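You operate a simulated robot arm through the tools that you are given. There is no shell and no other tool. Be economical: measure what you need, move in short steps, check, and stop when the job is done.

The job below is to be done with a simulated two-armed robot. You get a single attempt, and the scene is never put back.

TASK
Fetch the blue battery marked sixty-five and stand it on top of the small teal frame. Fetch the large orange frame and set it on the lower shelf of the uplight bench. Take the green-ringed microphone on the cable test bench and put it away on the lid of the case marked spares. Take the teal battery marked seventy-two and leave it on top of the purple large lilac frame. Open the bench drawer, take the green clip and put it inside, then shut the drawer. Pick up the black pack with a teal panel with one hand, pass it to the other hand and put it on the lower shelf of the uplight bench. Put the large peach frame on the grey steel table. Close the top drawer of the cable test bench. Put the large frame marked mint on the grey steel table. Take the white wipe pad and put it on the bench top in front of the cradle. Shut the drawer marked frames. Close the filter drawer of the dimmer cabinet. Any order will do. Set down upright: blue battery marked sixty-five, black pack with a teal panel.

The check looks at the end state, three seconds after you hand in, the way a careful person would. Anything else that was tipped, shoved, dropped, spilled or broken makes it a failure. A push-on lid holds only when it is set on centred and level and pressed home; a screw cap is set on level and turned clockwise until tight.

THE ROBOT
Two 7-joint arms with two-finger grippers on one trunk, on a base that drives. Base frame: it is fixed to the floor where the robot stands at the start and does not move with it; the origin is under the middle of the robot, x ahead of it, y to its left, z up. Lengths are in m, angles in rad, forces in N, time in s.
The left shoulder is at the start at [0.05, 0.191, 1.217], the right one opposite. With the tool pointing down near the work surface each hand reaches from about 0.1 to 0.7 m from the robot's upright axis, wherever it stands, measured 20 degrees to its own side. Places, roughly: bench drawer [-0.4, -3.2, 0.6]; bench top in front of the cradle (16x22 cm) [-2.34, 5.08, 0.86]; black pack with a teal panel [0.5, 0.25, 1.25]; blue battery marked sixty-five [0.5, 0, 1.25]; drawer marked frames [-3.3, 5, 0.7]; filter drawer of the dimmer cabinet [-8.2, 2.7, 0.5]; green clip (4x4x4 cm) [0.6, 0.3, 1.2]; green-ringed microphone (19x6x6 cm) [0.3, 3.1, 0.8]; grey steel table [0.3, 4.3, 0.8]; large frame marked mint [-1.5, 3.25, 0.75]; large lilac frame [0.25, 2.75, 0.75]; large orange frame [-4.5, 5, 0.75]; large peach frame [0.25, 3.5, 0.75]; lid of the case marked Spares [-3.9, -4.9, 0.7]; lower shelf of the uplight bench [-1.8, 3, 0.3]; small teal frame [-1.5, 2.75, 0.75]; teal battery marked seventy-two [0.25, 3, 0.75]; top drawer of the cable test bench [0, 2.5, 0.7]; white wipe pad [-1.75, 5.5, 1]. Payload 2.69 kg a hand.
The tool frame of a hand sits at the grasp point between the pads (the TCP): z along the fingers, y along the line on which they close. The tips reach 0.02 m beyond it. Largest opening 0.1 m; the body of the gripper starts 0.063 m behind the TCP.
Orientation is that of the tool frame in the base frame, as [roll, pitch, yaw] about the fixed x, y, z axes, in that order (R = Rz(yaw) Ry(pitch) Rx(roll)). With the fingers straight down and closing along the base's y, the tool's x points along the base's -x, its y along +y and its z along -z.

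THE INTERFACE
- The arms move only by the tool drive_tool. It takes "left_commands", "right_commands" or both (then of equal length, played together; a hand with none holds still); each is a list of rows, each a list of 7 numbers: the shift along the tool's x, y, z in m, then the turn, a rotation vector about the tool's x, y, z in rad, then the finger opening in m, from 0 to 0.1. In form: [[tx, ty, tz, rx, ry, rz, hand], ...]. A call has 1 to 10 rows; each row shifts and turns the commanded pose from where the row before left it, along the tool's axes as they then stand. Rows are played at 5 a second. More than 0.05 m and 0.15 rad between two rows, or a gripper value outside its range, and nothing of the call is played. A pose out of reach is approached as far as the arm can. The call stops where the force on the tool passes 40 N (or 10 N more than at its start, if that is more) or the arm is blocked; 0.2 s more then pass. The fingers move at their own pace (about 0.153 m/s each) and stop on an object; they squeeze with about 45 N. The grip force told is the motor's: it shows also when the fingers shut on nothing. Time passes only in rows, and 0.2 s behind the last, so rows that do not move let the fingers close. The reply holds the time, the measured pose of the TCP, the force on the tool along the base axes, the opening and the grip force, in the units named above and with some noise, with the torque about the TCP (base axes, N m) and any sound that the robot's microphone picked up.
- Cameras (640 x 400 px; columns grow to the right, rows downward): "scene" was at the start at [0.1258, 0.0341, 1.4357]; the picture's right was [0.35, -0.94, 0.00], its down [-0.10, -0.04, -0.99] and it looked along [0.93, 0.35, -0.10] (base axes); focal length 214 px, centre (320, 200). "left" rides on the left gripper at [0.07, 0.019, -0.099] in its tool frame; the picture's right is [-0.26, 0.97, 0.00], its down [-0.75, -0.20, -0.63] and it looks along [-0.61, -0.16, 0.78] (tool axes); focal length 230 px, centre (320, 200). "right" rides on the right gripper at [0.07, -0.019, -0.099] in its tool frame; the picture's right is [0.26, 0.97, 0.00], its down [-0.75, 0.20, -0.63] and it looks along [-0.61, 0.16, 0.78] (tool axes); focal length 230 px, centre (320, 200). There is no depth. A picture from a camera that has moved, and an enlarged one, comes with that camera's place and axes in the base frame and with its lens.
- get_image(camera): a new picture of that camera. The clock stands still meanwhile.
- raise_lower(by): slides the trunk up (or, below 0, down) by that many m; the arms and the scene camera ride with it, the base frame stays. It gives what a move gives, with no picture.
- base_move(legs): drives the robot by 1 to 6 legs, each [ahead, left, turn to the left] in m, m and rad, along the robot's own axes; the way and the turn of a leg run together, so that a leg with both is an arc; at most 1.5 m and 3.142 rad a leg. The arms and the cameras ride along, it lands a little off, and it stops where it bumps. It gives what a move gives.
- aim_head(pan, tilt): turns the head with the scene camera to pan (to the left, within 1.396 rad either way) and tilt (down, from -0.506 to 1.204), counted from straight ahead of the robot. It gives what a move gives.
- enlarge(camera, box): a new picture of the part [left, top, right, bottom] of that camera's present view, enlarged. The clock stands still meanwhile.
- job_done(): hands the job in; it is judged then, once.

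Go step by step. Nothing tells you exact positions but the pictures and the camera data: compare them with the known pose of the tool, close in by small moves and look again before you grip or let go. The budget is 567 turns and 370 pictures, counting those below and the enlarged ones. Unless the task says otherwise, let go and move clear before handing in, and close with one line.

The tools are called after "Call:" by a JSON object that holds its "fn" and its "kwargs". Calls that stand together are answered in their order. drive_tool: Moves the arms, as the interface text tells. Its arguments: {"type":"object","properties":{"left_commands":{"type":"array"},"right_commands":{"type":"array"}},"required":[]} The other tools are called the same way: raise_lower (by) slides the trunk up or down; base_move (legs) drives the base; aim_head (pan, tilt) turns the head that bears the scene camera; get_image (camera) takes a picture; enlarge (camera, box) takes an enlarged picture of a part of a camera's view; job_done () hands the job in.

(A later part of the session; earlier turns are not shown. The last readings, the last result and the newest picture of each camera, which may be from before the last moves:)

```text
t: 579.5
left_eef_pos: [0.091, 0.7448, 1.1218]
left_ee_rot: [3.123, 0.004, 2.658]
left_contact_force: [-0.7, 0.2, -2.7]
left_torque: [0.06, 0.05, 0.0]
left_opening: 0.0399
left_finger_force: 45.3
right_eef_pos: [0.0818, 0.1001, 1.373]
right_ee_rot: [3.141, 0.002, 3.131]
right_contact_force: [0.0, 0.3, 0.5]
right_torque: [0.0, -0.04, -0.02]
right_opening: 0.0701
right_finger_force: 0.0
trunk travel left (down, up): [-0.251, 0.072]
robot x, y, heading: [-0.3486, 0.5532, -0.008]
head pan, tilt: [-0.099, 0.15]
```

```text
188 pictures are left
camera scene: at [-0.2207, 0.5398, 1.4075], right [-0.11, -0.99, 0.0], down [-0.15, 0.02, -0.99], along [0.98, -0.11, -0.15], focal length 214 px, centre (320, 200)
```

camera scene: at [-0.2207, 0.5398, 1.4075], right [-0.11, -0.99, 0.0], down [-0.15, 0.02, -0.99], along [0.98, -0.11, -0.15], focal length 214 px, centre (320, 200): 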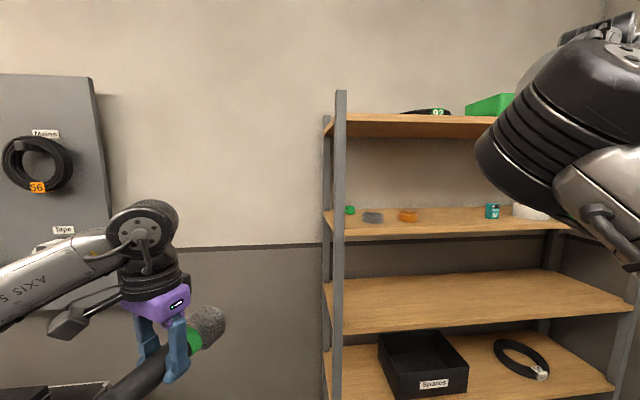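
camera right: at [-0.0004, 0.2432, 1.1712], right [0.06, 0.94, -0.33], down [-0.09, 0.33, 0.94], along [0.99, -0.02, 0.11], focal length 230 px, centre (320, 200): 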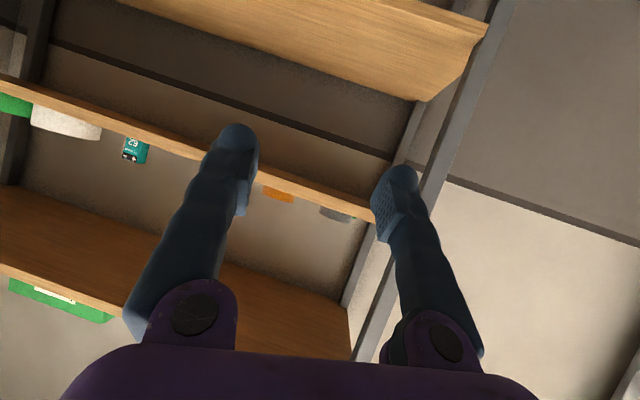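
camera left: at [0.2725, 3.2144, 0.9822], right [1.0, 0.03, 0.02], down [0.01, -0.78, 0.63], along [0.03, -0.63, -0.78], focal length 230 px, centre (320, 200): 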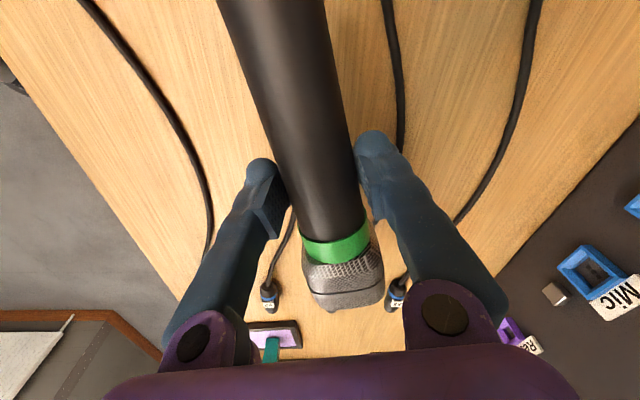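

Call:
{"fn": "drive_tool", "kwargs": {"right_commands": [[0, 0.045, 0, 0, -0.15, 0, 0.07], [0, 0.045, 0, 0, -0.15, 0, 0.07], [0, 0.045, 0, 0, -0.15, 0, 0.07], [0, 0.045, 0, 0, -0.15, 0, 0.07], [0, 0.03, 0, 0, 0, 0, 0.07]]}}

Call:
{"fn": "get_image", "kwargs": {"camera": "right"}}

Call:
{"fn": "enlarge", "kwargs": {"camera": "scene", "box": [310, 170, 430, 245]}}

```text
t: 580.6
left_eef_pos: [0.0895, 0.7443, 1.1217]
left_ee_rot: [3.121, 0.009, 2.656]
left_contact_force: [-0.2, 0.0, -2.4]
left_torque: [0.04, 0.04, -0.03]
left_opening: 0.0402
left_finger_force: 45.9
right_eef_pos: [0.1575, 0.257, 1.3952]
right_ee_rot: [3.127, 0.602, 3.12]
right_contact_force: [0.4, 0.8, -0.2]
right_torque: [0.0, -0.05, 0.01]
right_opening: 0.0699
right_finger_force: 0.0
right hand out of reach, approached as far as the arm can: row 2, 3, 4, 5
trunk travel left (down, up): [-0.251, 0.072]
robot x, y, heading: [-0.3512, 0.5484, -0.007]
head pan, tilt: [-0.099, 0.15]
```

```text
187 pictures are left
camera right: at [0.044, 0.2379, 1.4387], right [-0.2, 0.97, -0.14], down [0.26, 0.19, 0.95], along [0.94, 0.15, -0.29], focal length 230 px, centre (320, 200)
```

right: 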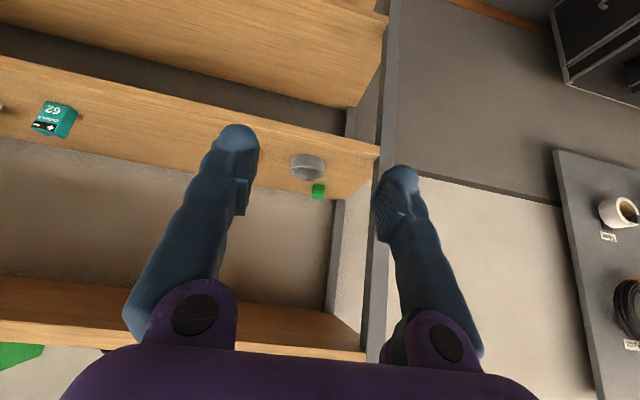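

```text
5.33 times, centred on (370, 208) of scene
camera zoom: at [-0.2233, 0.5444, 1.4158], right [-0.06, -1.0, 0.0], down [-0.06, 0.0, -1.0], along [1.0, -0.06, -0.06], focal length 1144 px, centre (53, 160)
```

zoom: 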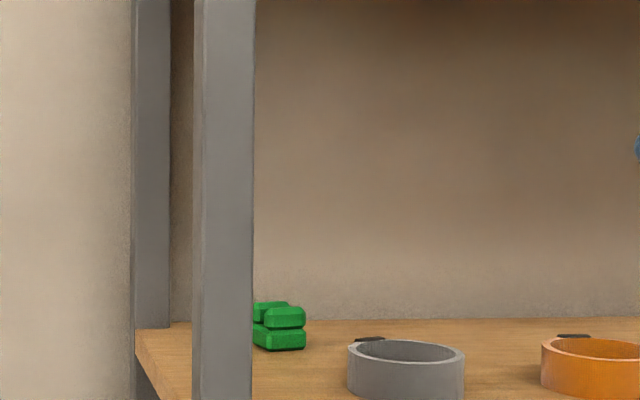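

The clip shows near (0.595, 0.318). Lower the hand to 1.29 to clear the upper shelf, align y, and drive in partway.

Call:
{"fn": "drive_tool", "kwargs": {"right_commands": [[0.0282, 0.02, 0.0412, 0, 0, 0, 0.07], [0.0282, 0.02, 0.0412, 0, 0, 0, 0.07], [0, 0.02, 0, 0, 0, 0, 0.07], [0, 0, 0, 0, 0, 0, 0.07]]}}

Call:
{"fn": "base_move", "kwargs": {"legs": [[0.2, 0, 0.007]]}}

Call:
{"fn": "get_image", "kwargs": {"camera": "right"}}

Call:
{"fn": "get_image", "kwargs": {"camera": "scene"}}

```text
refused: row 1 steps farther than a row can; nothing moved
```

```text
t: 582.3
left_eef_pos: [0.2989, 0.7453, 1.1208]
left_ee_rot: [3.122, 0.005, 2.661]
left_contact_force: [1.1, -0.8, -2.6]
left_torque: [0.03, 0.07, 0.0]
left_opening: 0.0399
left_finger_force: 45.4
right_eef_pos: [0.3705, 0.2582, 1.3929]
right_ee_rot: [3.13, 0.599, 3.128]
right_contact_force: [-0.2, -0.4, 0.5]
right_torque: [-0.03, 0.02, -0.03]
right_opening: 0.0701
right_finger_force: 0.1
trunk travel left (down, up): [-0.251, 0.072]
robot x, y, heading: [-0.1436, 0.5478, -0.003]
head pan, tilt: [-0.099, 0.15]
```

```text
185 pictures are left
camera right: at [0.2571, 0.2393, 1.4378], right [-0.21, 0.97, -0.14], down [0.27, 0.19, 0.94], along [0.94, 0.16, -0.3], focal length 230 px, centre (320, 200)
```

right: 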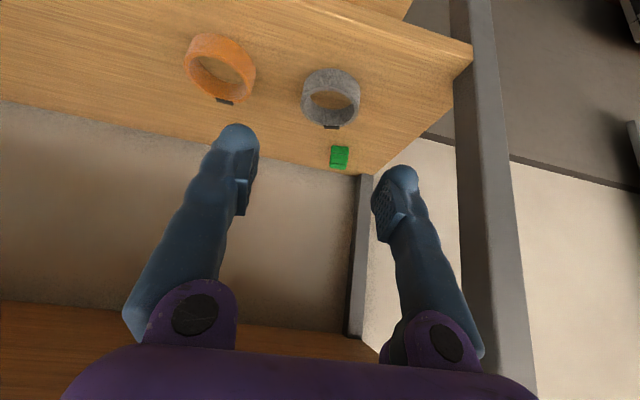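

```text
184 pictures are left
camera scene: at [-0.0112, 0.5447, 1.4148], right [-0.05, -1.0, 0.0], down [-0.07, 0.0, -1.0], along [1.0, -0.05, -0.07], focal length 214 px, centre (320, 200)
```

scene: 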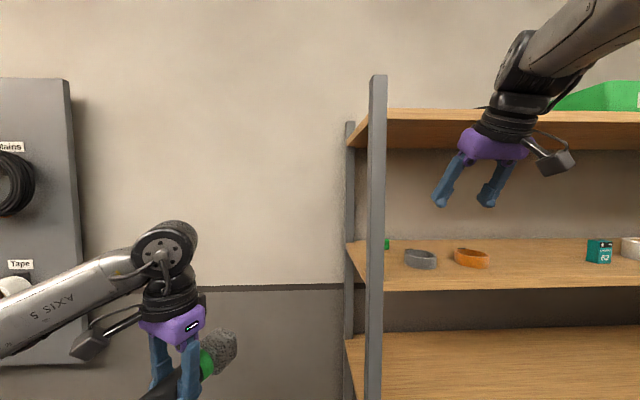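

No harm from the forward move. Lower the hand with smaller rows.

Call:
{"fn": "drive_tool", "kwargs": {"right_commands": [[0.0188, 0.02, 0.0275, 0, 0, 0, 0.07], [0.0188, 0.02, 0.0275, 0, 0, 0, 0.07], [0.0188, 0.02, 0.0275, 0, 0, 0, 0.07], [0, 0, 0, 0, 0, 0, 0.07]]}}

Call:
{"fn": "get_image", "kwargs": {"camera": "right"}}

```text
t: 583.3
left_eef_pos: [0.2989, 0.7457, 1.1207]
left_ee_rot: [3.123, 0.006, 2.661]
left_contact_force: [-0.3, 0.3, -3.1]
left_torque: [0.04, 0.07, -0.03]
left_opening: 0.04
left_finger_force: 45.1
right_eef_pos: [0.3675, 0.243, 1.3347]
right_ee_rot: [3.127, 0.599, 3.127]
right_contact_force: [-0.4, 0.0, 0.2]
right_torque: [-0.01, 0.01, 0.0]
right_opening: 0.07
right_finger_force: 0.0
right hand out of reach, approached as far as the arm can: row 1, 2, 3
trunk travel left (down, up): [-0.251, 0.072]
robot x, y, heading: [-0.1421, 0.5501, -0.006]
head pan, tilt: [-0.099, 0.15]
```

```text
183 pictures are left
camera right: at [0.2545, 0.2234, 1.3793], right [-0.21, 0.97, -0.13], down [0.27, 0.19, 0.95], along [0.94, 0.16, -0.3], focal length 230 px, centre (320, 200)
```

right: 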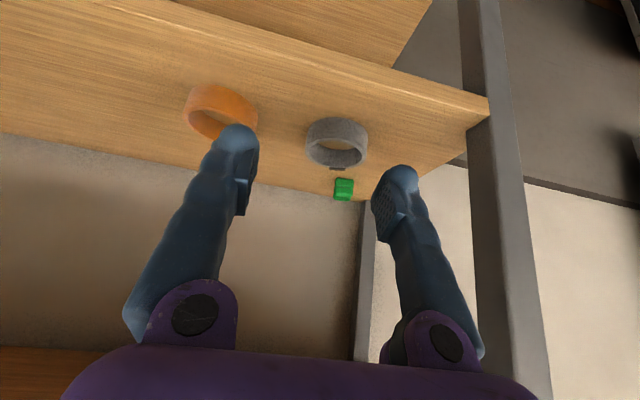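

Shift the base left instead to line up with the clip (0.598, 0.319).

Call:
{"fn": "base_move", "kwargs": {"legs": [[0, 0.077, 0.005]]}}

Call:
{"fn": "drive_tool", "kwargs": {"right_commands": [[0.0127, 0, 0.0186, 0, 0, 0, 0.07], [0.0127, 0, 0.0186, 0, 0, 0, 0.07], [0, 0, 0, 0, 0, 0, 0.07]]}}

```text
t: 584.6
left_eef_pos: [0.2979, 0.8258, 1.1204]
left_ee_rot: [3.121, 0.007, 2.669]
left_contact_force: [-0.4, -0.2, -3.5]
left_torque: [0.02, 0.06, 0.01]
left_opening: 0.0402
left_finger_force: 44.9
right_eef_pos: [0.3711, 0.3247, 1.3357]
right_ee_rot: [3.126, 0.597, 3.133]
right_contact_force: [0.2, -0.5, 0.3]
right_torque: [0.02, -0.01, -0.02]
right_opening: 0.0702
right_finger_force: 0.1
trunk travel left (down, up): [-0.251, 0.072]
robot x, y, heading: [-0.1426, 0.6247, 0.008]
head pan, tilt: [-0.099, 0.15]
```

```text
t: 585.5
left_eef_pos: [0.2976, 0.8258, 1.1214]
left_ee_rot: [3.124, 0.008, 2.668]
left_contact_force: [-0.2, -0.1, -2.9]
left_torque: [0.02, 0.05, -0.01]
left_opening: 0.0404
left_finger_force: 44.4
right_eef_pos: [0.3743, 0.3138, 1.2928]
right_ee_rot: [3.122, 0.598, 3.132]
right_contact_force: [0.1, 0.8, 0.4]
right_torque: [-0.02, 0.0, 0.01]
right_opening: 0.0698
right_finger_force: 0.0
right hand out of reach, approached as far as the arm can: row 1, 2
trunk travel left (down, up): [-0.251, 0.072]
robot x, y, heading: [-0.1424, 0.6223, 0.003]
head pan, tilt: [-0.099, 0.15]
```

Call:
{"fn": "aim_head", "kwargs": {"pan": -0.5, "tilt": 0.1}}

Call:
{"fn": "get_image", "kwargs": {"camera": "scene"}}

```text
t: 586.3
left_eef_pos: [0.2968, 0.8252, 1.1219]
left_ee_rot: [3.123, 0.006, 2.669]
left_contact_force: [0.0, -0.7, -3.0]
left_torque: [0.05, 0.07, 0.03]
left_opening: 0.0401
left_finger_force: 45.3
right_eef_pos: [0.3743, 0.3138, 1.2922]
right_ee_rot: [3.119, 0.595, 3.131]
right_contact_force: [0.3, -0.3, -0.1]
right_torque: [-0.02, 0.02, -0.02]
right_opening: 0.0701
right_finger_force: 0.0
trunk travel left (down, up): [-0.251, 0.072]
robot x, y, heading: [-0.1467, 0.6277, 0.007]
head pan, tilt: [-0.499, 0.099]
```

```text
182 pictures are left
camera scene: at [-0.0103, 0.6254, 1.4055], right [-0.02, -1.0, 0.0], down [-0.17, 0.0, -0.99], along [0.99, -0.02, -0.17], focal length 214 px, centre (320, 200)
```

scene: 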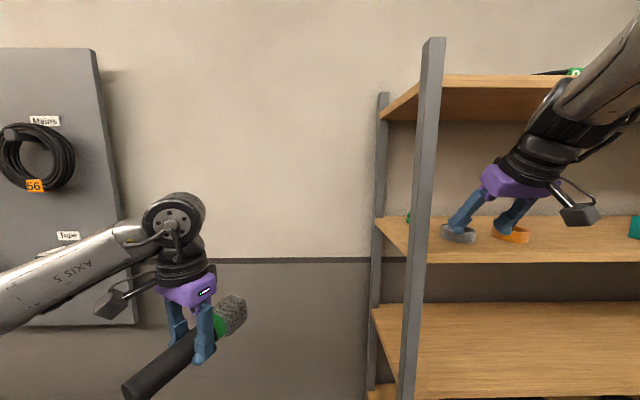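

The right elbow is up against the head. I'll extend the arm straight forward instead of driving, which lowers the elbow; do it in part and check.

Call:
{"fn": "drive_tool", "kwargs": {"right_commands": [[-0.033, 0, 0.0226, 0, 0, 0, 0.07], [-0.033, 0, 0.0226, 0, 0, 0, 0.07], [-0.033, 0, 0.0226, 0, 0, 0, 0.07], [0, 0, 0, 0, 0, 0, 0.07]]}}

Call:
{"fn": "get_image", "kwargs": {"camera": "scene"}}

Call:
{"fn": "get_image", "kwargs": {"camera": "right"}}

```text
t: 587.3
left_eef_pos: [0.2961, 0.8261, 1.1222]
left_ee_rot: [3.123, 0.007, 2.669]
left_contact_force: [-0.7, 0.2, -2.4]
left_torque: [0.03, 0.02, 0.02]
left_opening: 0.0402
left_finger_force: 45.2
right_eef_pos: [0.4913, 0.3122, 1.2917]
right_ee_rot: [3.126, 0.599, 3.132]
right_contact_force: [-0.4, 0.6, 0.1]
right_torque: [0.01, -0.02, 0.0]
right_opening: 0.0702
right_finger_force: 0.1
trunk travel left (down, up): [-0.251, 0.072]
robot x, y, heading: [-0.1441, 0.6241, 0.001]
head pan, tilt: [-0.499, 0.099]
```

```text
181 pictures are left
camera scene: at [-0.0235, 0.5833, 1.4122], right [-0.48, -0.88, 0.0], down [-0.09, 0.05, -1.0], along [0.88, -0.47, -0.1], focal length 214 px, centre (320, 200)
```

scene: 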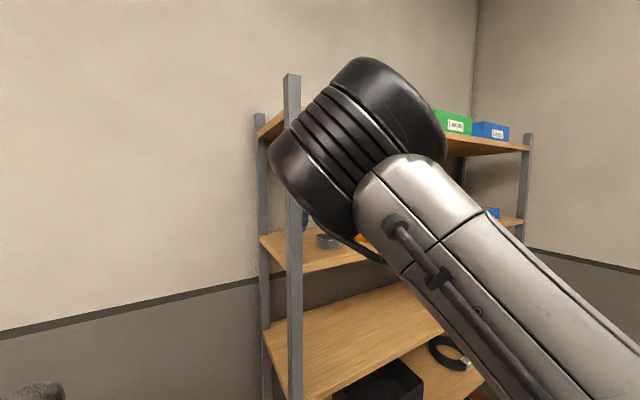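

```text
180 pictures are left
camera right: at [0.3778, 0.2917, 1.3363], right [-0.21, 0.97, -0.13], down [0.26, 0.19, 0.95], along [0.94, 0.17, -0.3], focal length 230 px, centre (320, 200)
```

right: 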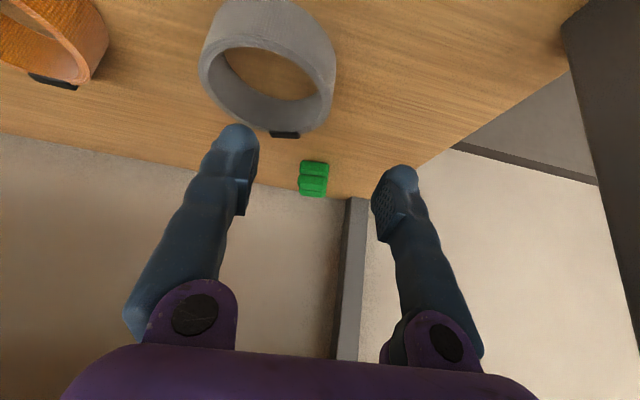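

Good, the elbow dropped. Tilt slightly more to keep the wrist under the upper shelf, then extend to the clip.

Call:
{"fn": "drive_tool", "kwargs": {"right_commands": [[0, 0, 0, 0, -0.15, 0, 0.07], [-0.0245, 0.003, 0.0228, 0, 0, 0, 0.07], [-0.0245, 0.003, 0.0228, 0, 0, 0, 0.07], [-0.0245, 0.002, 0.0228, 0, 0, 0, 0.07], [0, 0, 0, 0, 0, 0, 0.07]]}}

Call:
{"fn": "get_image", "kwargs": {"camera": "right"}}

Call:
{"fn": "get_image", "kwargs": {"camera": "scene"}}

```text
t: 588.5
left_eef_pos: [0.2971, 0.8249, 1.1212]
left_ee_rot: [3.121, 0.007, 2.667]
left_contact_force: [0.3, -0.7, -2.9]
left_torque: [0.03, 0.03, 0.0]
left_opening: 0.04
left_finger_force: 45.3
right_eef_pos: [0.5957, 0.3224, 1.2921]
right_ee_rot: [3.123, 0.749, 3.131]
right_contact_force: [-0.6, 0.1, -0.1]
right_torque: [-0.04, 0.01, 0.01]
right_opening: 0.0703
right_finger_force: 0.1
trunk travel left (down, up): [-0.251, 0.072]
robot x, y, heading: [-0.1447, 0.6255, 0.004]
head pan, tilt: [-0.499, 0.099]
```

```text
179 pictures are left
camera right: at [0.4766, 0.3021, 1.32], right [-0.19, 0.97, -0.16], down [0.12, 0.19, 0.97], along [0.97, 0.17, -0.15], focal length 230 px, centre (320, 200)
```

right: 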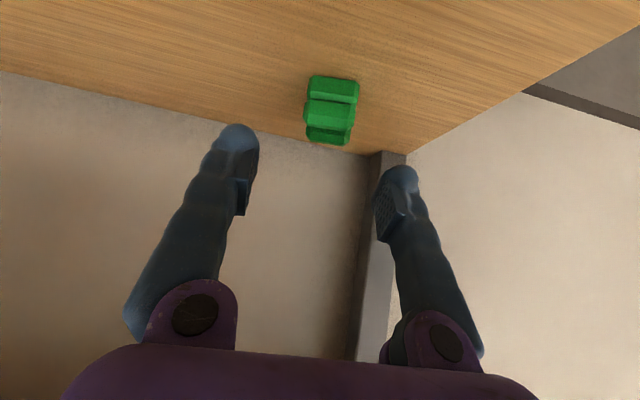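

```text
178 pictures are left
camera scene: at [-0.0232, 0.5837, 1.4122], right [-0.48, -0.88, 0.0], down [-0.09, 0.05, -1.0], along [0.88, -0.47, -0.1], focal length 214 px, centre (320, 200)
```

scene: 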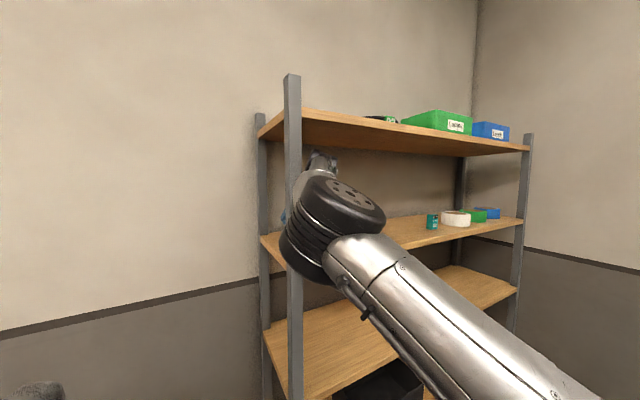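

Clip lies between the fingers at (0.613, 0.321). Lower while steepening, then grip.

Call:
{"fn": "drive_tool", "kwargs": {"right_commands": [[0.0063, 0, 0.0214, 0, 0, 0, 0.07], [0, 0, 0, 0, 0.075, 0, 0.07], [0.002, 0, 0.0137, 0, 0, 0, 0.07], [0, 0, 0, 0, 0.075, 0, 0.07], [0.0055, 0, 0.008, 0, 0, 0, 0.07], [0, 0, 0, 0, 0, 0, 0.07]]}}

Call:
{"fn": "get_image", "kwargs": {"camera": "right"}}

```text
t: 589.9
left_eef_pos: [0.2965, 0.8237, 1.121]
left_ee_rot: [3.121, 0.007, 2.668]
left_contact_force: [-0.7, 0.1, -3.8]
left_torque: [0.02, 0.05, 0.02]
left_opening: 0.0404
left_finger_force: 45.1
right_eef_pos: [0.6122, 0.3172, 1.2508]
right_ee_rot: [3.121, 0.598, 3.13]
right_contact_force: [0.3, 0.2, 0.1]
right_torque: [0.02, -0.04, -0.05]
right_opening: 0.0701
right_finger_force: 0.1
trunk travel left (down, up): [-0.251, 0.072]
robot x, y, heading: [-0.1436, 0.6237, 0.004]
head pan, tilt: [-0.499, 0.099]
```

```text
177 pictures are left
camera right: at [0.4968, 0.2977, 1.2951], right [-0.21, 0.97, -0.13], down [0.27, 0.18, 0.95], along [0.94, 0.17, -0.3], focal length 230 px, centre (320, 200)
```

right: 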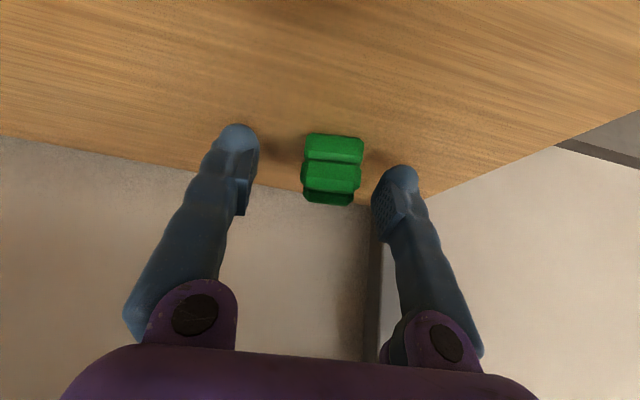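

Call:
{"fn": "drive_tool", "kwargs": {"right_commands": [[0, 0.004, 0, 0, 0, 0, 0.07], [0, 0, 0, 0, 0, 0, 0.03], [0, 0, 0, 0, 0, 0, 0.02], [0, 0, 0, 0, 0, 0, 0.02]]}}

Call:
{"fn": "get_image", "kwargs": {"camera": "right"}}

```text
t: 590.9
left_eef_pos: [0.2962, 0.8234, 1.1216]
left_ee_rot: [3.118, 0.008, 2.67]
left_contact_force: [-1.0, 0.4, -2.7]
left_torque: [0.01, 0.07, 0.0]
left_opening: 0.0401
left_finger_force: 45.4
right_eef_pos: [0.6116, 0.3188, 1.2513]
right_ee_rot: [3.121, 0.6, 3.128]
right_contact_force: [0.0, -2.2, 1.3]
right_torque: [-0.06, 0.04, 0.03]
right_opening: 0.0303
right_finger_force: 44.6
trunk travel left (down, up): [-0.251, 0.072]
robot x, y, heading: [-0.1444, 0.6236, 0.001]
head pan, tilt: [-0.499, 0.099]
```

```text
176 pictures are left
camera right: at [0.4967, 0.2992, 1.2955], right [-0.21, 0.97, -0.13], down [0.26, 0.18, 0.95], along [0.94, 0.17, -0.29], focal length 230 px, centre (320, 200)
```

right: 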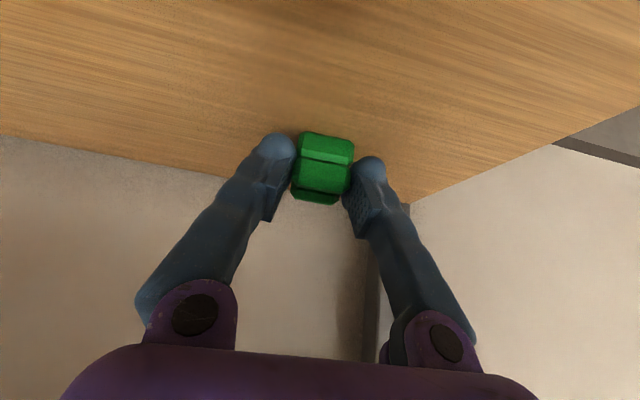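

Gripped. Lift by the reverse path, then back out with the base.

Call:
{"fn": "drive_tool", "kwargs": {"right_commands": [[-0.0113, 0, -0.0165, 0, 0, 0, 0.02], [0, 0, 0, 0, -0.075, 0, 0.02], [-0.0094, 0, -0.0117, 0, 0, 0, 0.02], [0, 0, 0, 0, -0.075, 0, 0.02], [-0.0102, 0, -0.011, 0, 0, 0, 0.02], [0, 0, 0, 0, 0, 0, 0.02]]}}

Call:
{"fn": "get_image", "kwargs": {"camera": "right"}}

```text
t: 592.3
left_eef_pos: [0.2976, 0.8262, 1.1213]
left_ee_rot: [3.122, 0.006, 2.669]
left_contact_force: [0.2, -0.7, -2.7]
left_torque: [0.01, 0.05, 0.02]
left_opening: 0.0402
left_finger_force: 45.4
right_eef_pos: [0.6115, 0.3248, 1.3001]
right_ee_rot: [3.121, 0.747, 3.13]
right_contact_force: [-0.7, 0.2, -0.6]
right_torque: [-0.03, 0.01, 0.0]
right_opening: 0.0306
right_finger_force: 44.5
trunk travel left (down, up): [-0.251, 0.072]
robot x, y, heading: [-0.1423, 0.6259, 0.005]
head pan, tilt: [-0.499, 0.099]
```

```text
175 pictures are left
camera right: at [0.4929, 0.3034, 1.328], right [-0.19, 0.97, -0.16], down [0.12, 0.19, 0.97], along [0.97, 0.17, -0.15], focal length 230 px, centre (320, 200)
```

right: 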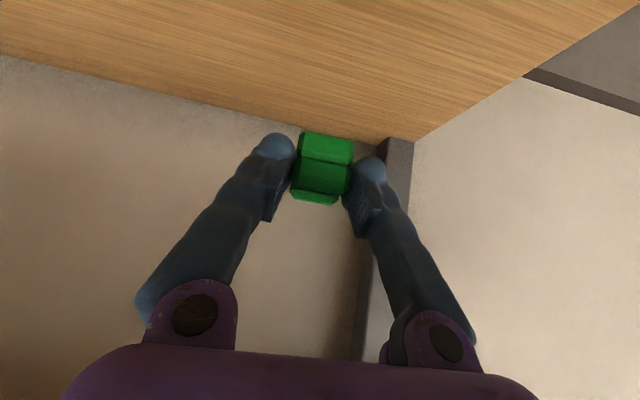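

Call:
{"fn": "base_move", "kwargs": {"legs": [[-0.55, 0, 0]]}}

Call:
{"fn": "get_image", "kwargs": {"camera": "scene"}}

```text
t: 595.4
left_eef_pos: [-0.2353, 0.8233, 1.1209]
left_ee_rot: [3.121, 0.007, 2.664]
left_contact_force: [-0.1, -0.2, -2.8]
left_torque: [0.03, 0.03, -0.01]
left_opening: 0.0402
left_finger_force: 45.0
right_eef_pos: [0.0752, 0.319, 1.3005]
right_ee_rot: [3.124, 0.747, 3.124]
right_contact_force: [0.2, 0.2, -0.2]
right_torque: [0.0, 0.0, 0.02]
right_opening: 0.0304
right_finger_force: 44.5
trunk travel left (down, up): [-0.251, 0.072]
robot x, y, heading: [-0.6786, 0.6265, -0.002]
head pan, tilt: [-0.499, 0.099]
```

```text
174 pictures are left
camera scene: at [-0.5572, 0.5822, 1.4121], right [-0.48, -0.88, 0.0], down [-0.09, 0.05, -1.0], along [0.87, -0.48, -0.1], focal length 214 px, centre (320, 200)
```

scene: 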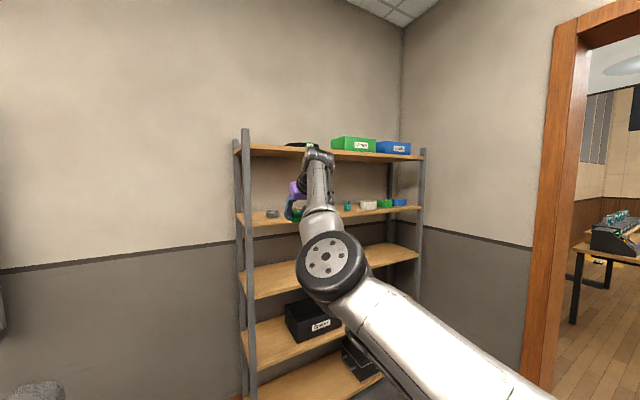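

Tuck the right hand closer and turn south toward the doorway (about x -1.4..-0.2, y≈-0.9).

Call:
{"fn": "drive_tool", "kwargs": {"right_commands": [[0.047, 0, -0.01, 0, 0, 0, 0.02], [0.047, 0, -0.01, 0, 0, 0, 0.02], [0.047, 0, -0.01, 0, 0, 0, 0.02], [0.047, 0, -0.01, 0, 0, 0, 0.02], [0.047, 0, -0.01, 0, 0, 0, 0.02], [0.047, 0, -0.01, 0, 0, 0, 0.02]]}}

Call:
{"fn": "base_move", "kwargs": {"legs": [[0, 0, -1.57]]}}

Call:
{"fn": "aim_head", "kwargs": {"pan": 0.0, "tilt": 0.25}}

Call:
{"fn": "get_image", "kwargs": {"camera": "scene"}}

```text
t: 596.8
left_eef_pos: [-0.2351, 0.8241, 1.1203]
left_ee_rot: [3.124, 0.007, 2.662]
left_contact_force: [-0.4, 0.9, -2.9]
left_torque: [0.02, 0.02, 0.04]
left_opening: 0.04
left_finger_force: 44.9
right_eef_pos: [-0.1198, 0.2946, 1.1693]
right_ee_rot: [3.129, 0.747, 3.124]
right_contact_force: [1.0, 0.2, -1.0]
right_torque: [-0.02, 0.01, 0.01]
right_opening: 0.0302
right_finger_force: 45.1
right hand out of reach, approached as far as the arm can: row 5, 6
trunk travel left (down, up): [-0.251, 0.072]
robot x, y, heading: [-0.6779, 0.6239, 0.002]
head pan, tilt: [-0.499, 0.099]
```

```text
t: 601.0
left_eef_pos: [-0.4786, 0.1821, 1.121]
left_ee_rot: [3.121, 0.005, 1.096]
left_contact_force: [-0.6, 0.1, -2.8]
left_torque: [0.04, -0.02, 0.02]
left_opening: 0.0401
left_finger_force: 45.5
right_eef_pos: [-1.0069, 0.0667, 1.1694]
right_ee_rot: [3.127, 0.748, 1.555]
right_contact_force: [-0.4, -0.7, -0.6]
right_torque: [-0.02, -0.02, 0.0]
right_opening: 0.0302
right_finger_force: 44.7
trunk travel left (down, up): [-0.251, 0.072]
robot x, y, heading: [-0.6771, 0.6254, -1.576]
head pan, tilt: [-0.499, 0.099]
```

```text
t: 602.0
left_eef_pos: [-0.4787, 0.1831, 1.1208]
left_ee_rot: [3.123, 0.005, 1.094]
left_contact_force: [1.3, -0.2, -2.7]
left_torque: [0.07, -0.03, -0.03]
left_opening: 0.0403
left_finger_force: 45.1
right_eef_pos: [-1.0053, 0.0653, 1.1693]
right_ee_rot: [3.125, 0.746, 1.554]
right_contact_force: [0.0, 0.5, -0.2]
right_torque: [0.0, 0.02, -0.04]
right_opening: 0.0301
right_finger_force: 45.1
trunk travel left (down, up): [-0.251, 0.072]
robot x, y, heading: [-0.6776, 0.6218, -1.571]
head pan, tilt: [0.0, 0.25]
```

```text
173 pictures are left
camera scene: at [-0.6779, 0.4928, 1.3981], right [-1.0, 0.0, 0.0], down [0.0, 0.25, -0.97], along [0.0, -0.97, -0.25], focal length 214 px, centre (320, 200)
```

scene: 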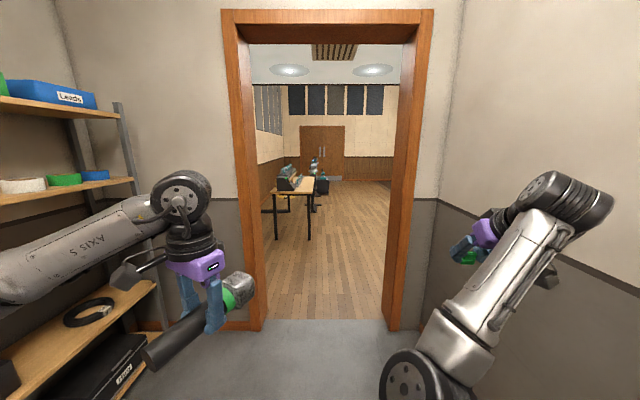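

The doorway is 1.04 m wide (x -1.235..-0.195). Extend the left hand a bit to narrow the elbow, centre, and go through in steps.

Call:
{"fn": "drive_tool", "kwargs": {"left_commands": [[-0.0355, 0.0184, 0, 0, 0, 0, 0.02], [-0.0355, 0.0184, 0, 0, 0, 0, 0.02], [-0.0355, 0.0184, 0, 0, 0, 0, 0.02]]}}

Call:
{"fn": "base_move", "kwargs": {"legs": [[0, -0.075, 0], [0.9, 0, 0]]}}

Call:
{"fn": "get_image", "kwargs": {"camera": "scene"}}

```text
t: 602.8
left_eef_pos: [-0.4789, 0.0609, 1.1234]
left_ee_rot: [3.122, 0.004, 1.095]
left_contact_force: [-0.5, -0.5, -2.6]
left_torque: [0.08, -0.06, 0.01]
left_opening: 0.0399
left_finger_force: 45.4
right_eef_pos: [-1.007, 0.065, 1.1687]
right_ee_rot: [3.126, 0.748, 1.554]
right_contact_force: [-1.3, 0.2, 0.2]
right_torque: [0.01, 0.02, 0.03]
right_opening: 0.0303
right_finger_force: 44.9
trunk travel left (down, up): [-0.251, 0.072]
robot x, y, heading: [-0.6819, 0.6248, -1.568]
head pan, tilt: [0.0, 0.25]
```

```text
t: 608.4
left_eef_pos: [-0.5412, -0.8256, 1.1229]
left_ee_rot: [3.122, 0.005, 1.107]
left_contact_force: [0.0, 0.0, -2.4]
left_torque: [0.07, -0.03, 0.04]
left_opening: 0.0402
left_finger_force: 44.7
right_eef_pos: [-1.0703, -0.8295, 1.1692]
right_ee_rot: [3.126, 0.747, 1.567]
right_contact_force: [1.0, 0.8, -0.8]
right_torque: [-0.04, 0.0, 0.01]
right_opening: 0.03
right_finger_force: 45.3
trunk travel left (down, up): [-0.251, 0.072]
robot x, y, heading: [-0.7489, -0.2627, -1.56]
head pan, tilt: [0.0, 0.25]
```

```text
172 pictures are left
camera scene: at [-0.7461, -0.3985, 1.3981], right [-1.0, -0.01, 0.0], down [0.0, 0.25, -0.97], along [0.01, -0.97, -0.25], focal length 214 px, centre (320, 200)
```

scene: 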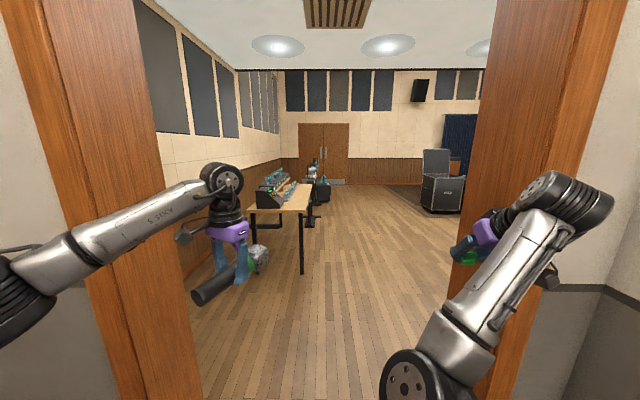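

Call:
{"fn": "base_move", "kwargs": {"legs": [[0.6, 0, -0.01]]}}

Call:
{"fn": "get_image", "kwargs": {"camera": "scene"}}

```text
t: 611.9
left_eef_pos: [-0.5507, -1.4482, 1.1242]
left_ee_rot: [3.121, 0.005, 1.085]
left_contact_force: [0.5, 0.3, -2.7]
left_torque: [0.05, 0.0, 0.02]
left_opening: 0.0403
left_finger_force: 45.2
right_eef_pos: [-1.0808, -1.4415, 1.17]
right_ee_rot: [3.127, 0.747, 1.545]
right_contact_force: [0.3, -0.4, -0.2]
right_torque: [-0.02, -0.02, -0.05]
right_opening: 0.0301
right_finger_force: 45.2
trunk travel left (down, up): [-0.251, 0.072]
robot x, y, heading: [-0.7454, -0.885, -1.575]
head pan, tilt: [0.0, 0.25]
```

```text
171 pictures are left
camera scene: at [-0.7476, -1.0167, 1.398], right [-1.0, 0.01, 0.0], down [0.0, 0.25, -0.97], along [-0.01, -0.97, -0.25], focal length 214 px, centre (320, 200)
```

scene: 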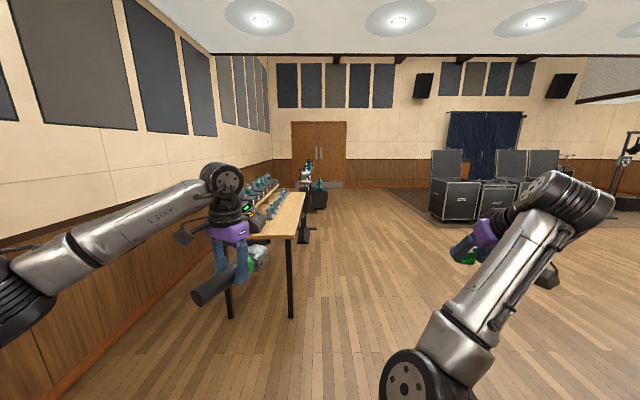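

We're in the hall: the charger bench at left (west edge x≈-0.53) and a row of cases ahead-right. Go toward the cases.

Call:
{"fn": "base_move", "kwargs": {"legs": [[0.3, -1.2, 0], [1.3, 0, 0], [0, 0, -0.7]]}}

Call:
{"fn": "get_image", "kwargs": {"camera": "scene"}}

```text
t: 614.5
left_eef_pos: [-0.6617, -1.476, 1.1231]
left_ee_rot: [3.125, 0.004, 1.081]
left_contact_force: [-0.1, 0.4, -2.6]
left_torque: [0.12, -0.01, 0.01]
left_opening: 0.0399
left_finger_force: 44.4
right_eef_pos: [-1.1909, -1.4666, 1.1689]
right_ee_rot: [3.128, 0.747, 1.54]
right_contact_force: [1.2, -0.7, 0.4]
right_torque: [-0.01, 0.01, 0.01]
right_opening: 0.0302
right_finger_force: 44.7
trunk travel left (down, up): [-0.251, 0.072]
robot x, y, heading: [-0.8541, -0.9122, -1.581]
head pan, tilt: [0.0, 0.25]
stopped in leg 1: the robot was blocked; the commanded pose is now the measured one
```

```text
170 pictures are left
camera scene: at [-0.855, -1.0444, 1.398], right [-1.0, 0.01, 0.0], down [0.0, 0.25, -0.97], along [-0.01, -0.97, -0.25], focal length 214 px, centre (320, 200)
```

scene: 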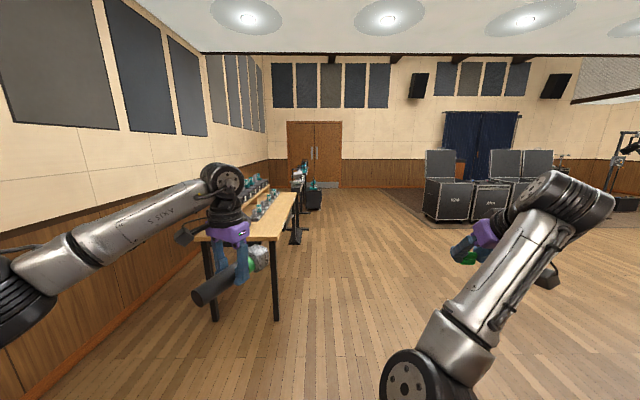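

I was still inside the doorway and touched the jamb. Move off it, drive forward clear, then head right.

Call:
{"fn": "base_move", "kwargs": {"legs": [[0, 0.08, 0.01], [0.75, 0, 0], [0.2, -1.0, 0]]}}

Call:
{"fn": "get_image", "kwargs": {"camera": "scene"}}

```text
t: 628.3
left_eef_pos: [-1.6149, -2.419, 1.1229]
left_ee_rot: [3.122, 0.004, 1.052]
left_contact_force: [0.7, -0.5, -2.4]
left_torque: [0.08, -0.03, 0.01]
left_opening: 0.0399
left_finger_force: 45.3
right_eef_pos: [-2.1428, -2.393, 1.1681]
right_ee_rot: [3.126, 0.747, 1.509]
right_contact_force: [-0.5, 0.1, -0.1]
right_torque: [0.02, 0.0, 0.04]
right_opening: 0.03
right_finger_force: 45.3
trunk travel left (down, up): [-0.251, 0.072]
robot x, y, heading: [-1.7925, -1.8484, -1.618]
head pan, tilt: [0.0, 0.25]
```

```text
169 pictures are left
camera scene: at [-1.795, -1.9807, 1.3981], right [-1.0, 0.04, 0.0], down [0.01, 0.25, -0.97], along [-0.04, -0.97, -0.25], focal length 214 px, centre (320, 200)
```

scene: 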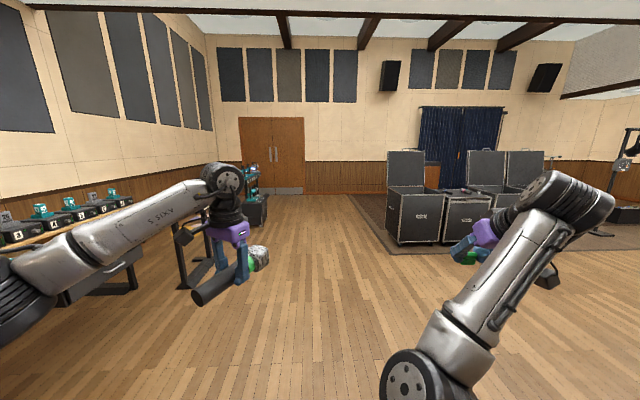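

Call:
{"fn": "enlarge", "kwargs": {"camera": "scene", "box": [370, 140, 570, 265]}}

Call:
{"fn": "aim_head", "kwargs": {"pan": -0.7, "tilt": 0.25}}

Call:
{"fn": "get_image", "kwargs": {"camera": "scene"}}

```text
3.20 times, centred on (470, 202) of scene
camera zoom: at [-1.795, -1.9807, 1.3981], right [-1.0, 0.04, 0.0], down [0.01, 0.25, -0.97], along [-0.04, -0.97, -0.25], focal length 686 px, centre (-160, 192)
```

zoom: 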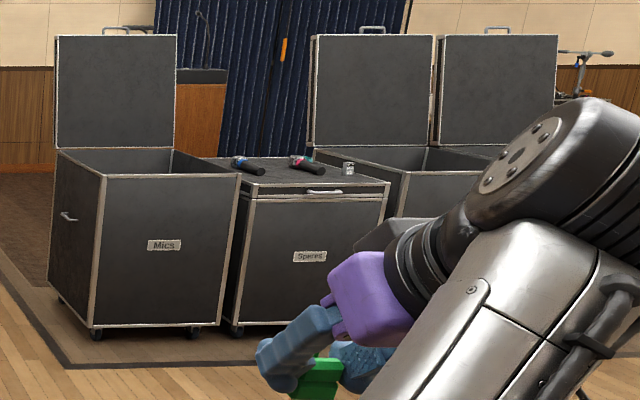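

```text
t: 629.4
left_eef_pos: [-1.6136, -2.4199, 1.1234]
left_ee_rot: [3.123, 0.005, 1.051]
left_contact_force: [0.5, 0.4, -2.5]
left_torque: [0.05, -0.06, 0.02]
left_opening: 0.04
left_finger_force: 44.8
right_eef_pos: [-2.1425, -2.3935, 1.1688]
right_ee_rot: [3.126, 0.747, 1.51]
right_contact_force: [-0.1, 0.0, -0.5]
right_torque: [0.03, -0.02, 0.01]
right_opening: 0.0302
right_finger_force: 45.4
trunk travel left (down, up): [-0.251, 0.072]
robot x, y, heading: [-1.7907, -1.8506, -1.615]
head pan, tilt: [-0.7, 0.25]
```

```text
167 pictures are left
camera scene: at [-1.854, -1.9562, 1.3981], right [-0.74, 0.68, 0.0], down [0.17, 0.18, -0.97], along [-0.65, -0.71, -0.25], focal length 214 px, centre (320, 200)
```

scene: 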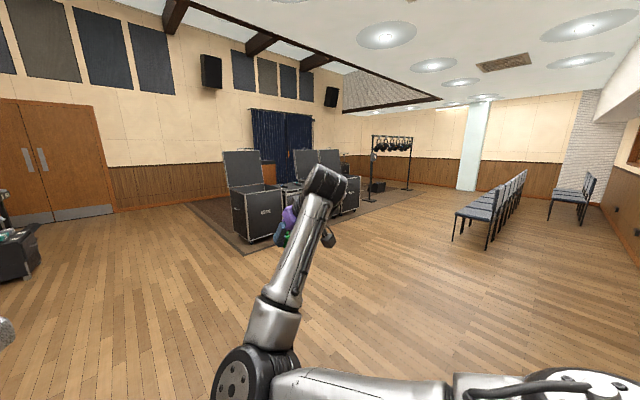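

Spares has a closed lid with other mics on it near the back; its front edge is around y≈-4.65, x -3.6..-4.2. Drive in front of it.

Call:
{"fn": "base_move", "kwargs": {"legs": [[0, -1.15, 0.045], [0, -1.15, 0], [1.2, 0, 0]]}}

Call:
{"fn": "aim_head", "kwargs": {"pan": 0.0, "tilt": 0.45}}

Call:
{"fn": "get_image", "kwargs": {"camera": "scene"}}

```text
t: 655.2
left_eef_pos: [-3.863, -3.5492, 1.1233]
left_ee_rot: [3.125, 0.006, 1.112]
left_contact_force: [-0.6, 0.8, -2.0]
left_torque: [0.09, -0.02, 0.03]
left_opening: 0.0399
left_finger_force: 44.5
right_eef_pos: [-4.3919, -3.5565, 1.1684]
right_ee_rot: [3.126, 0.746, 1.571]
right_contact_force: [-0.1, -0.2, -0.2]
right_torque: [0.03, 0.02, -0.02]
right_opening: 0.0301
right_finger_force: 45.3
trunk travel left (down, up): [-0.251, 0.072]
robot x, y, heading: [-4.0744, -2.9901, -1.553]
head pan, tilt: [-0.7, 0.25]
```

```text
t: 656.3
left_eef_pos: [-3.8625, -3.5487, 1.1244]
left_ee_rot: [3.122, 0.004, 1.111]
left_contact_force: [-0.2, -0.2, -2.6]
left_torque: [0.08, -0.05, -0.02]
left_opening: 0.04
left_finger_force: 44.5
right_eef_pos: [-4.3921, -3.5566, 1.1684]
right_ee_rot: [3.124, 0.746, 1.571]
right_contact_force: [-1.0, -0.3, -0.6]
right_torque: [0.03, -0.03, -0.02]
right_opening: 0.0299
right_finger_force: 45.0
trunk travel left (down, up): [-0.251, 0.072]
robot x, y, heading: [-4.0735, -2.9899, -1.55]
head pan, tilt: [0.0, 0.45]
```

```text
166 pictures are left
camera scene: at [-4.0708, -3.1217, 1.3795], right [-1.0, -0.02, 0.0], down [-0.01, 0.44, -0.9], along [0.02, -0.9, -0.44], focal length 214 px, centre (320, 200)
```

scene: 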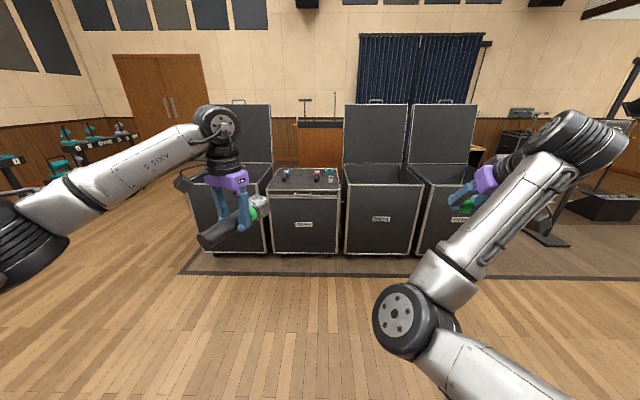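

Call:
{"fn": "base_move", "kwargs": {"legs": [[1.2, 0, -0.02]]}}

Call:
{"fn": "aim_head", "kwargs": {"pan": 0.1, "tilt": 0.8}}

Call:
{"fn": "get_image", "kwargs": {"camera": "scene"}}

Call:
{"fn": "get_image", "kwargs": {"camera": "left"}}

```text
t: 662.4
left_eef_pos: [-3.8501, -4.765, 1.1237]
left_ee_rot: [3.123, 0.004, 1.105]
left_contact_force: [0.3, 0.7, -2.9]
left_torque: [0.08, -0.05, 0.0]
left_opening: 0.0403
left_finger_force: 44.9
right_eef_pos: [-4.3774, -4.7695, 1.1697]
right_ee_rot: [3.127, 0.746, 1.564]
right_contact_force: [0.1, -0.1, 0.7]
right_torque: [0.02, 0.0, -0.02]
right_opening: 0.0301
right_finger_force: 45.6
trunk travel left (down, up): [-0.251, 0.072]
robot x, y, heading: [-4.0548, -4.2062, -1.56]
head pan, tilt: [0.0, 0.45]
```

```text
t: 663.3
left_eef_pos: [-3.8497, -4.7666, 1.1244]
left_ee_rot: [3.124, 0.005, 1.105]
left_contact_force: [0.1, 0.1, -2.4]
left_torque: [0.08, -0.03, -0.02]
left_opening: 0.0403
left_finger_force: 45.3
right_eef_pos: [-4.3789, -4.7685, 1.169]
right_ee_rot: [3.126, 0.747, 1.563]
right_contact_force: [-0.4, 0.5, -0.4]
right_torque: [0.03, -0.01, 0.0]
right_opening: 0.03
right_finger_force: 45.1
trunk travel left (down, up): [-0.251, 0.072]
robot x, y, heading: [-4.0545, -4.2081, -1.558]
head pan, tilt: [0.099, 0.799]
```

```text
165 pictures are left
camera scene: at [-4.0459, -4.3253, 1.3491], right [-0.99, -0.11, 0.0], down [-0.08, 0.71, -0.7], along [0.08, -0.69, -0.72], focal length 214 px, centre (320, 200)
```

scene: 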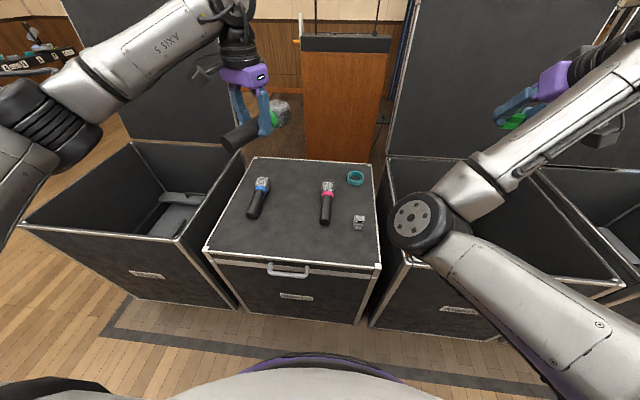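

```text
164 pictures are left
camera left: at [-3.8045, -4.71, 1.2223], right [0.75, -0.66, 0.02], down [-0.53, -0.57, 0.63], along [-0.41, -0.48, -0.78], focal length 230 px, centre (320, 200)
```

left: 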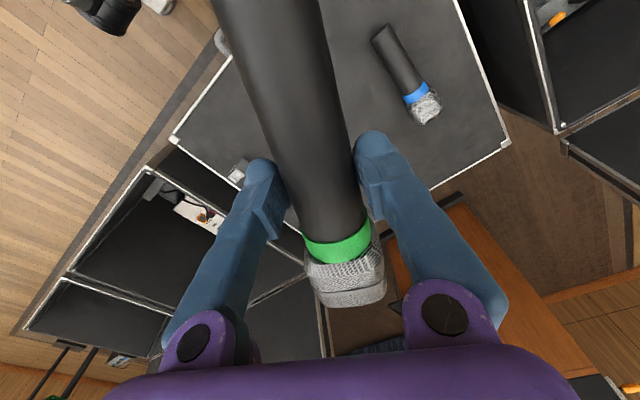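

The lid spans x -4.2..-3.6, y -4.69..-5.24 at z≈0.68; free between the two mics around (-3.84, -4.86). Move in and lower.

Call:
{"fn": "base_move", "kwargs": {"legs": [[0.08, 0, 0]]}}

Call:
{"fn": "drive_tool", "kwargs": {"left_commands": [[-0.008, 0.012, 0.03, 0, 0, 0, 0.02], [0, 0, 0.045, 0, 0, 0, 0.02], [0, 0, 0.045, 0, 0, 0, 0.02], [0, 0, 0.045, 0, 0, 0, 0.02], [0, 0, 0.045, 0, 0, 0, 0.02], [0, 0, 0.045, 0, 0, 0, 0.02], [0, 0, 0.045, 0, 0, 0, 0.02], [0, 0, 0.04, 0, 0, 0, 0.02], [0, 0, 0, 0, 0, 0, 0.02]]}}

Call:
{"fn": "get_image", "kwargs": {"camera": "scene"}}

Call:
{"fn": "get_image", "kwargs": {"camera": "left"}}

```text
t: 664.3
left_eef_pos: [-3.8489, -4.8456, 1.1231]
left_ee_rot: [3.126, 0.002, 1.105]
left_contact_force: [0.4, -0.8, -3.3]
left_torque: [0.1, -0.02, 0.03]
left_opening: 0.0401
left_finger_force: 44.9
right_eef_pos: [-4.3762, -4.8519, 1.1693]
right_ee_rot: [3.127, 0.745, 1.563]
right_contact_force: [0.6, 0.6, -0.6]
right_torque: [0.01, 0.0, -0.01]
right_opening: 0.0299
right_finger_force: 45.5
trunk travel left (down, up): [-0.251, 0.072]
robot x, y, heading: [-4.0518, -4.2881, -1.56]
head pan, tilt: [0.099, 0.799]
```

```text
t: 666.3
left_eef_pos: [-3.8346, -4.8627, 0.7862]
left_ee_rot: [3.121, 0.004, 1.105]
left_contact_force: [0.2, 0.7, -2.5]
left_torque: [0.05, -0.02, 0.0]
left_opening: 0.0399
left_finger_force: 44.7
right_eef_pos: [-4.3759, -4.85, 1.1691]
right_ee_rot: [3.126, 0.748, 1.564]
right_contact_force: [-0.6, -0.2, -0.8]
right_torque: [0.05, 0.0, 0.0]
right_opening: 0.0299
right_finger_force: 44.9
trunk travel left (down, up): [-0.251, 0.072]
robot x, y, heading: [-4.056, -4.2861, -1.557]
head pan, tilt: [0.099, 0.799]
```

```text
163 pictures are left
camera scene: at [-4.0448, -4.4052, 1.3491], right [-0.99, -0.11, 0.0], down [-0.08, 0.71, -0.7], along [0.08, -0.69, -0.72], focal length 214 px, centre (320, 200)
```

scene: 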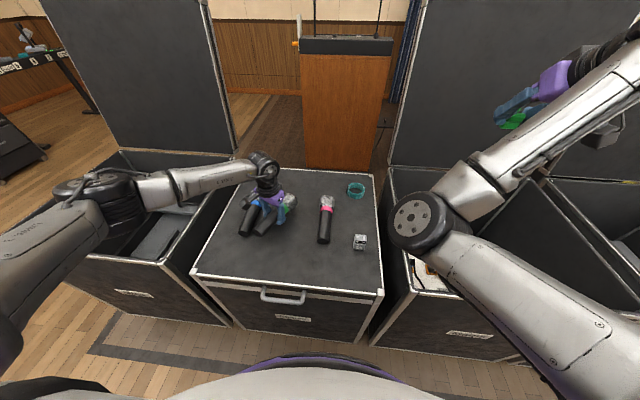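

```text
162 pictures are left
camera left: at [-3.7892, -4.8069, 0.8861], right [0.75, -0.66, 0.02], down [-0.53, -0.57, 0.63], along [-0.41, -0.48, -0.78], focal length 230 px, centre (320, 200)
```

left: 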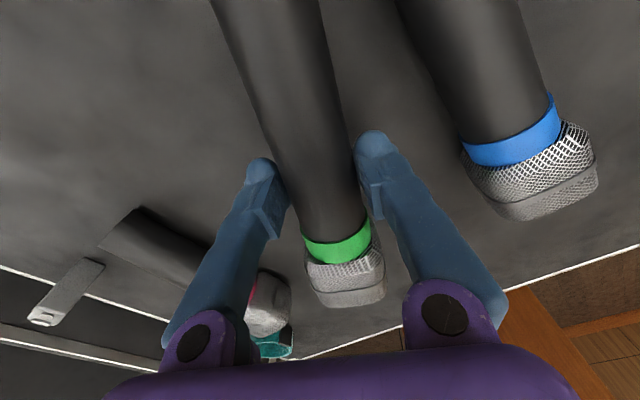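

Shift 2.5 cm away from the blue-ringed mic, then lower.

Call:
{"fn": "drive_tool", "kwargs": {"left_commands": [[-0.007, -0.0246, 0, 0, 0, 0, 0.02], [0, 0, 0.03, 0, 0, 0, 0.02], [0, 0, 0.02, 0, 0, 0, 0.02], [0, 0, 0.008, 0, 0, 0, 0.02], [0, 0, 0, 0, 0, 0, 0.02]]}}

Call:
{"fn": "enlarge", "kwargs": {"camera": "scene", "box": [190, 150, 390, 275]}}

```text
t: 667.1
left_eef_pos: [-3.8614, -4.8609, 0.7463]
left_ee_rot: [3.123, 0.014, 1.109]
left_contact_force: [0.1, 7.8, 23.2]
left_torque: [0.32, 0.33, -0.08]
left_opening: 0.0356
left_finger_force: 44.9
right_eef_pos: [-4.3766, -4.8481, 1.1701]
right_ee_rot: [3.126, 0.748, 1.565]
right_contact_force: [-0.1, 0.4, -0.4]
right_torque: [0.03, 0.04, -0.05]
right_opening: 0.0298
right_finger_force: 45.4
trunk travel left (down, up): [-0.251, 0.072]
robot x, y, heading: [-4.0537, -4.2901, -1.562]
head pan, tilt: [0.099, 0.799]
stopped in row 4 (left hand): the force on the tool passed its limit at 81 N (the readings are from after the stop); the commanded pose is now the measured one
```

```text
3.20 times, centred on (290, 212) of scene
camera zoom: at [-4.045, -4.4032, 1.3495], right [-0.99, -0.11, 0.0], down [-0.08, 0.71, -0.7], along [0.08, -0.69, -0.72], focal length 686 px, centre (416, 160)
```

zoom: 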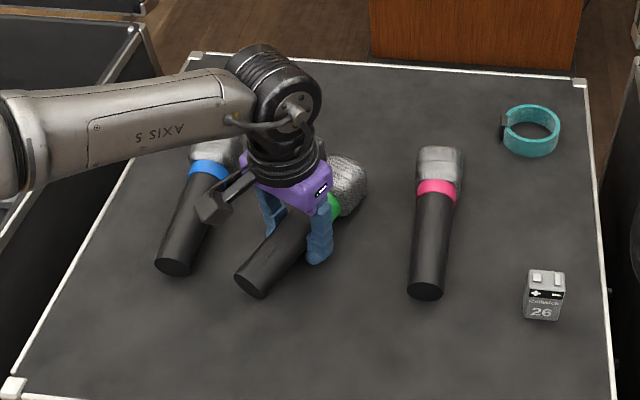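

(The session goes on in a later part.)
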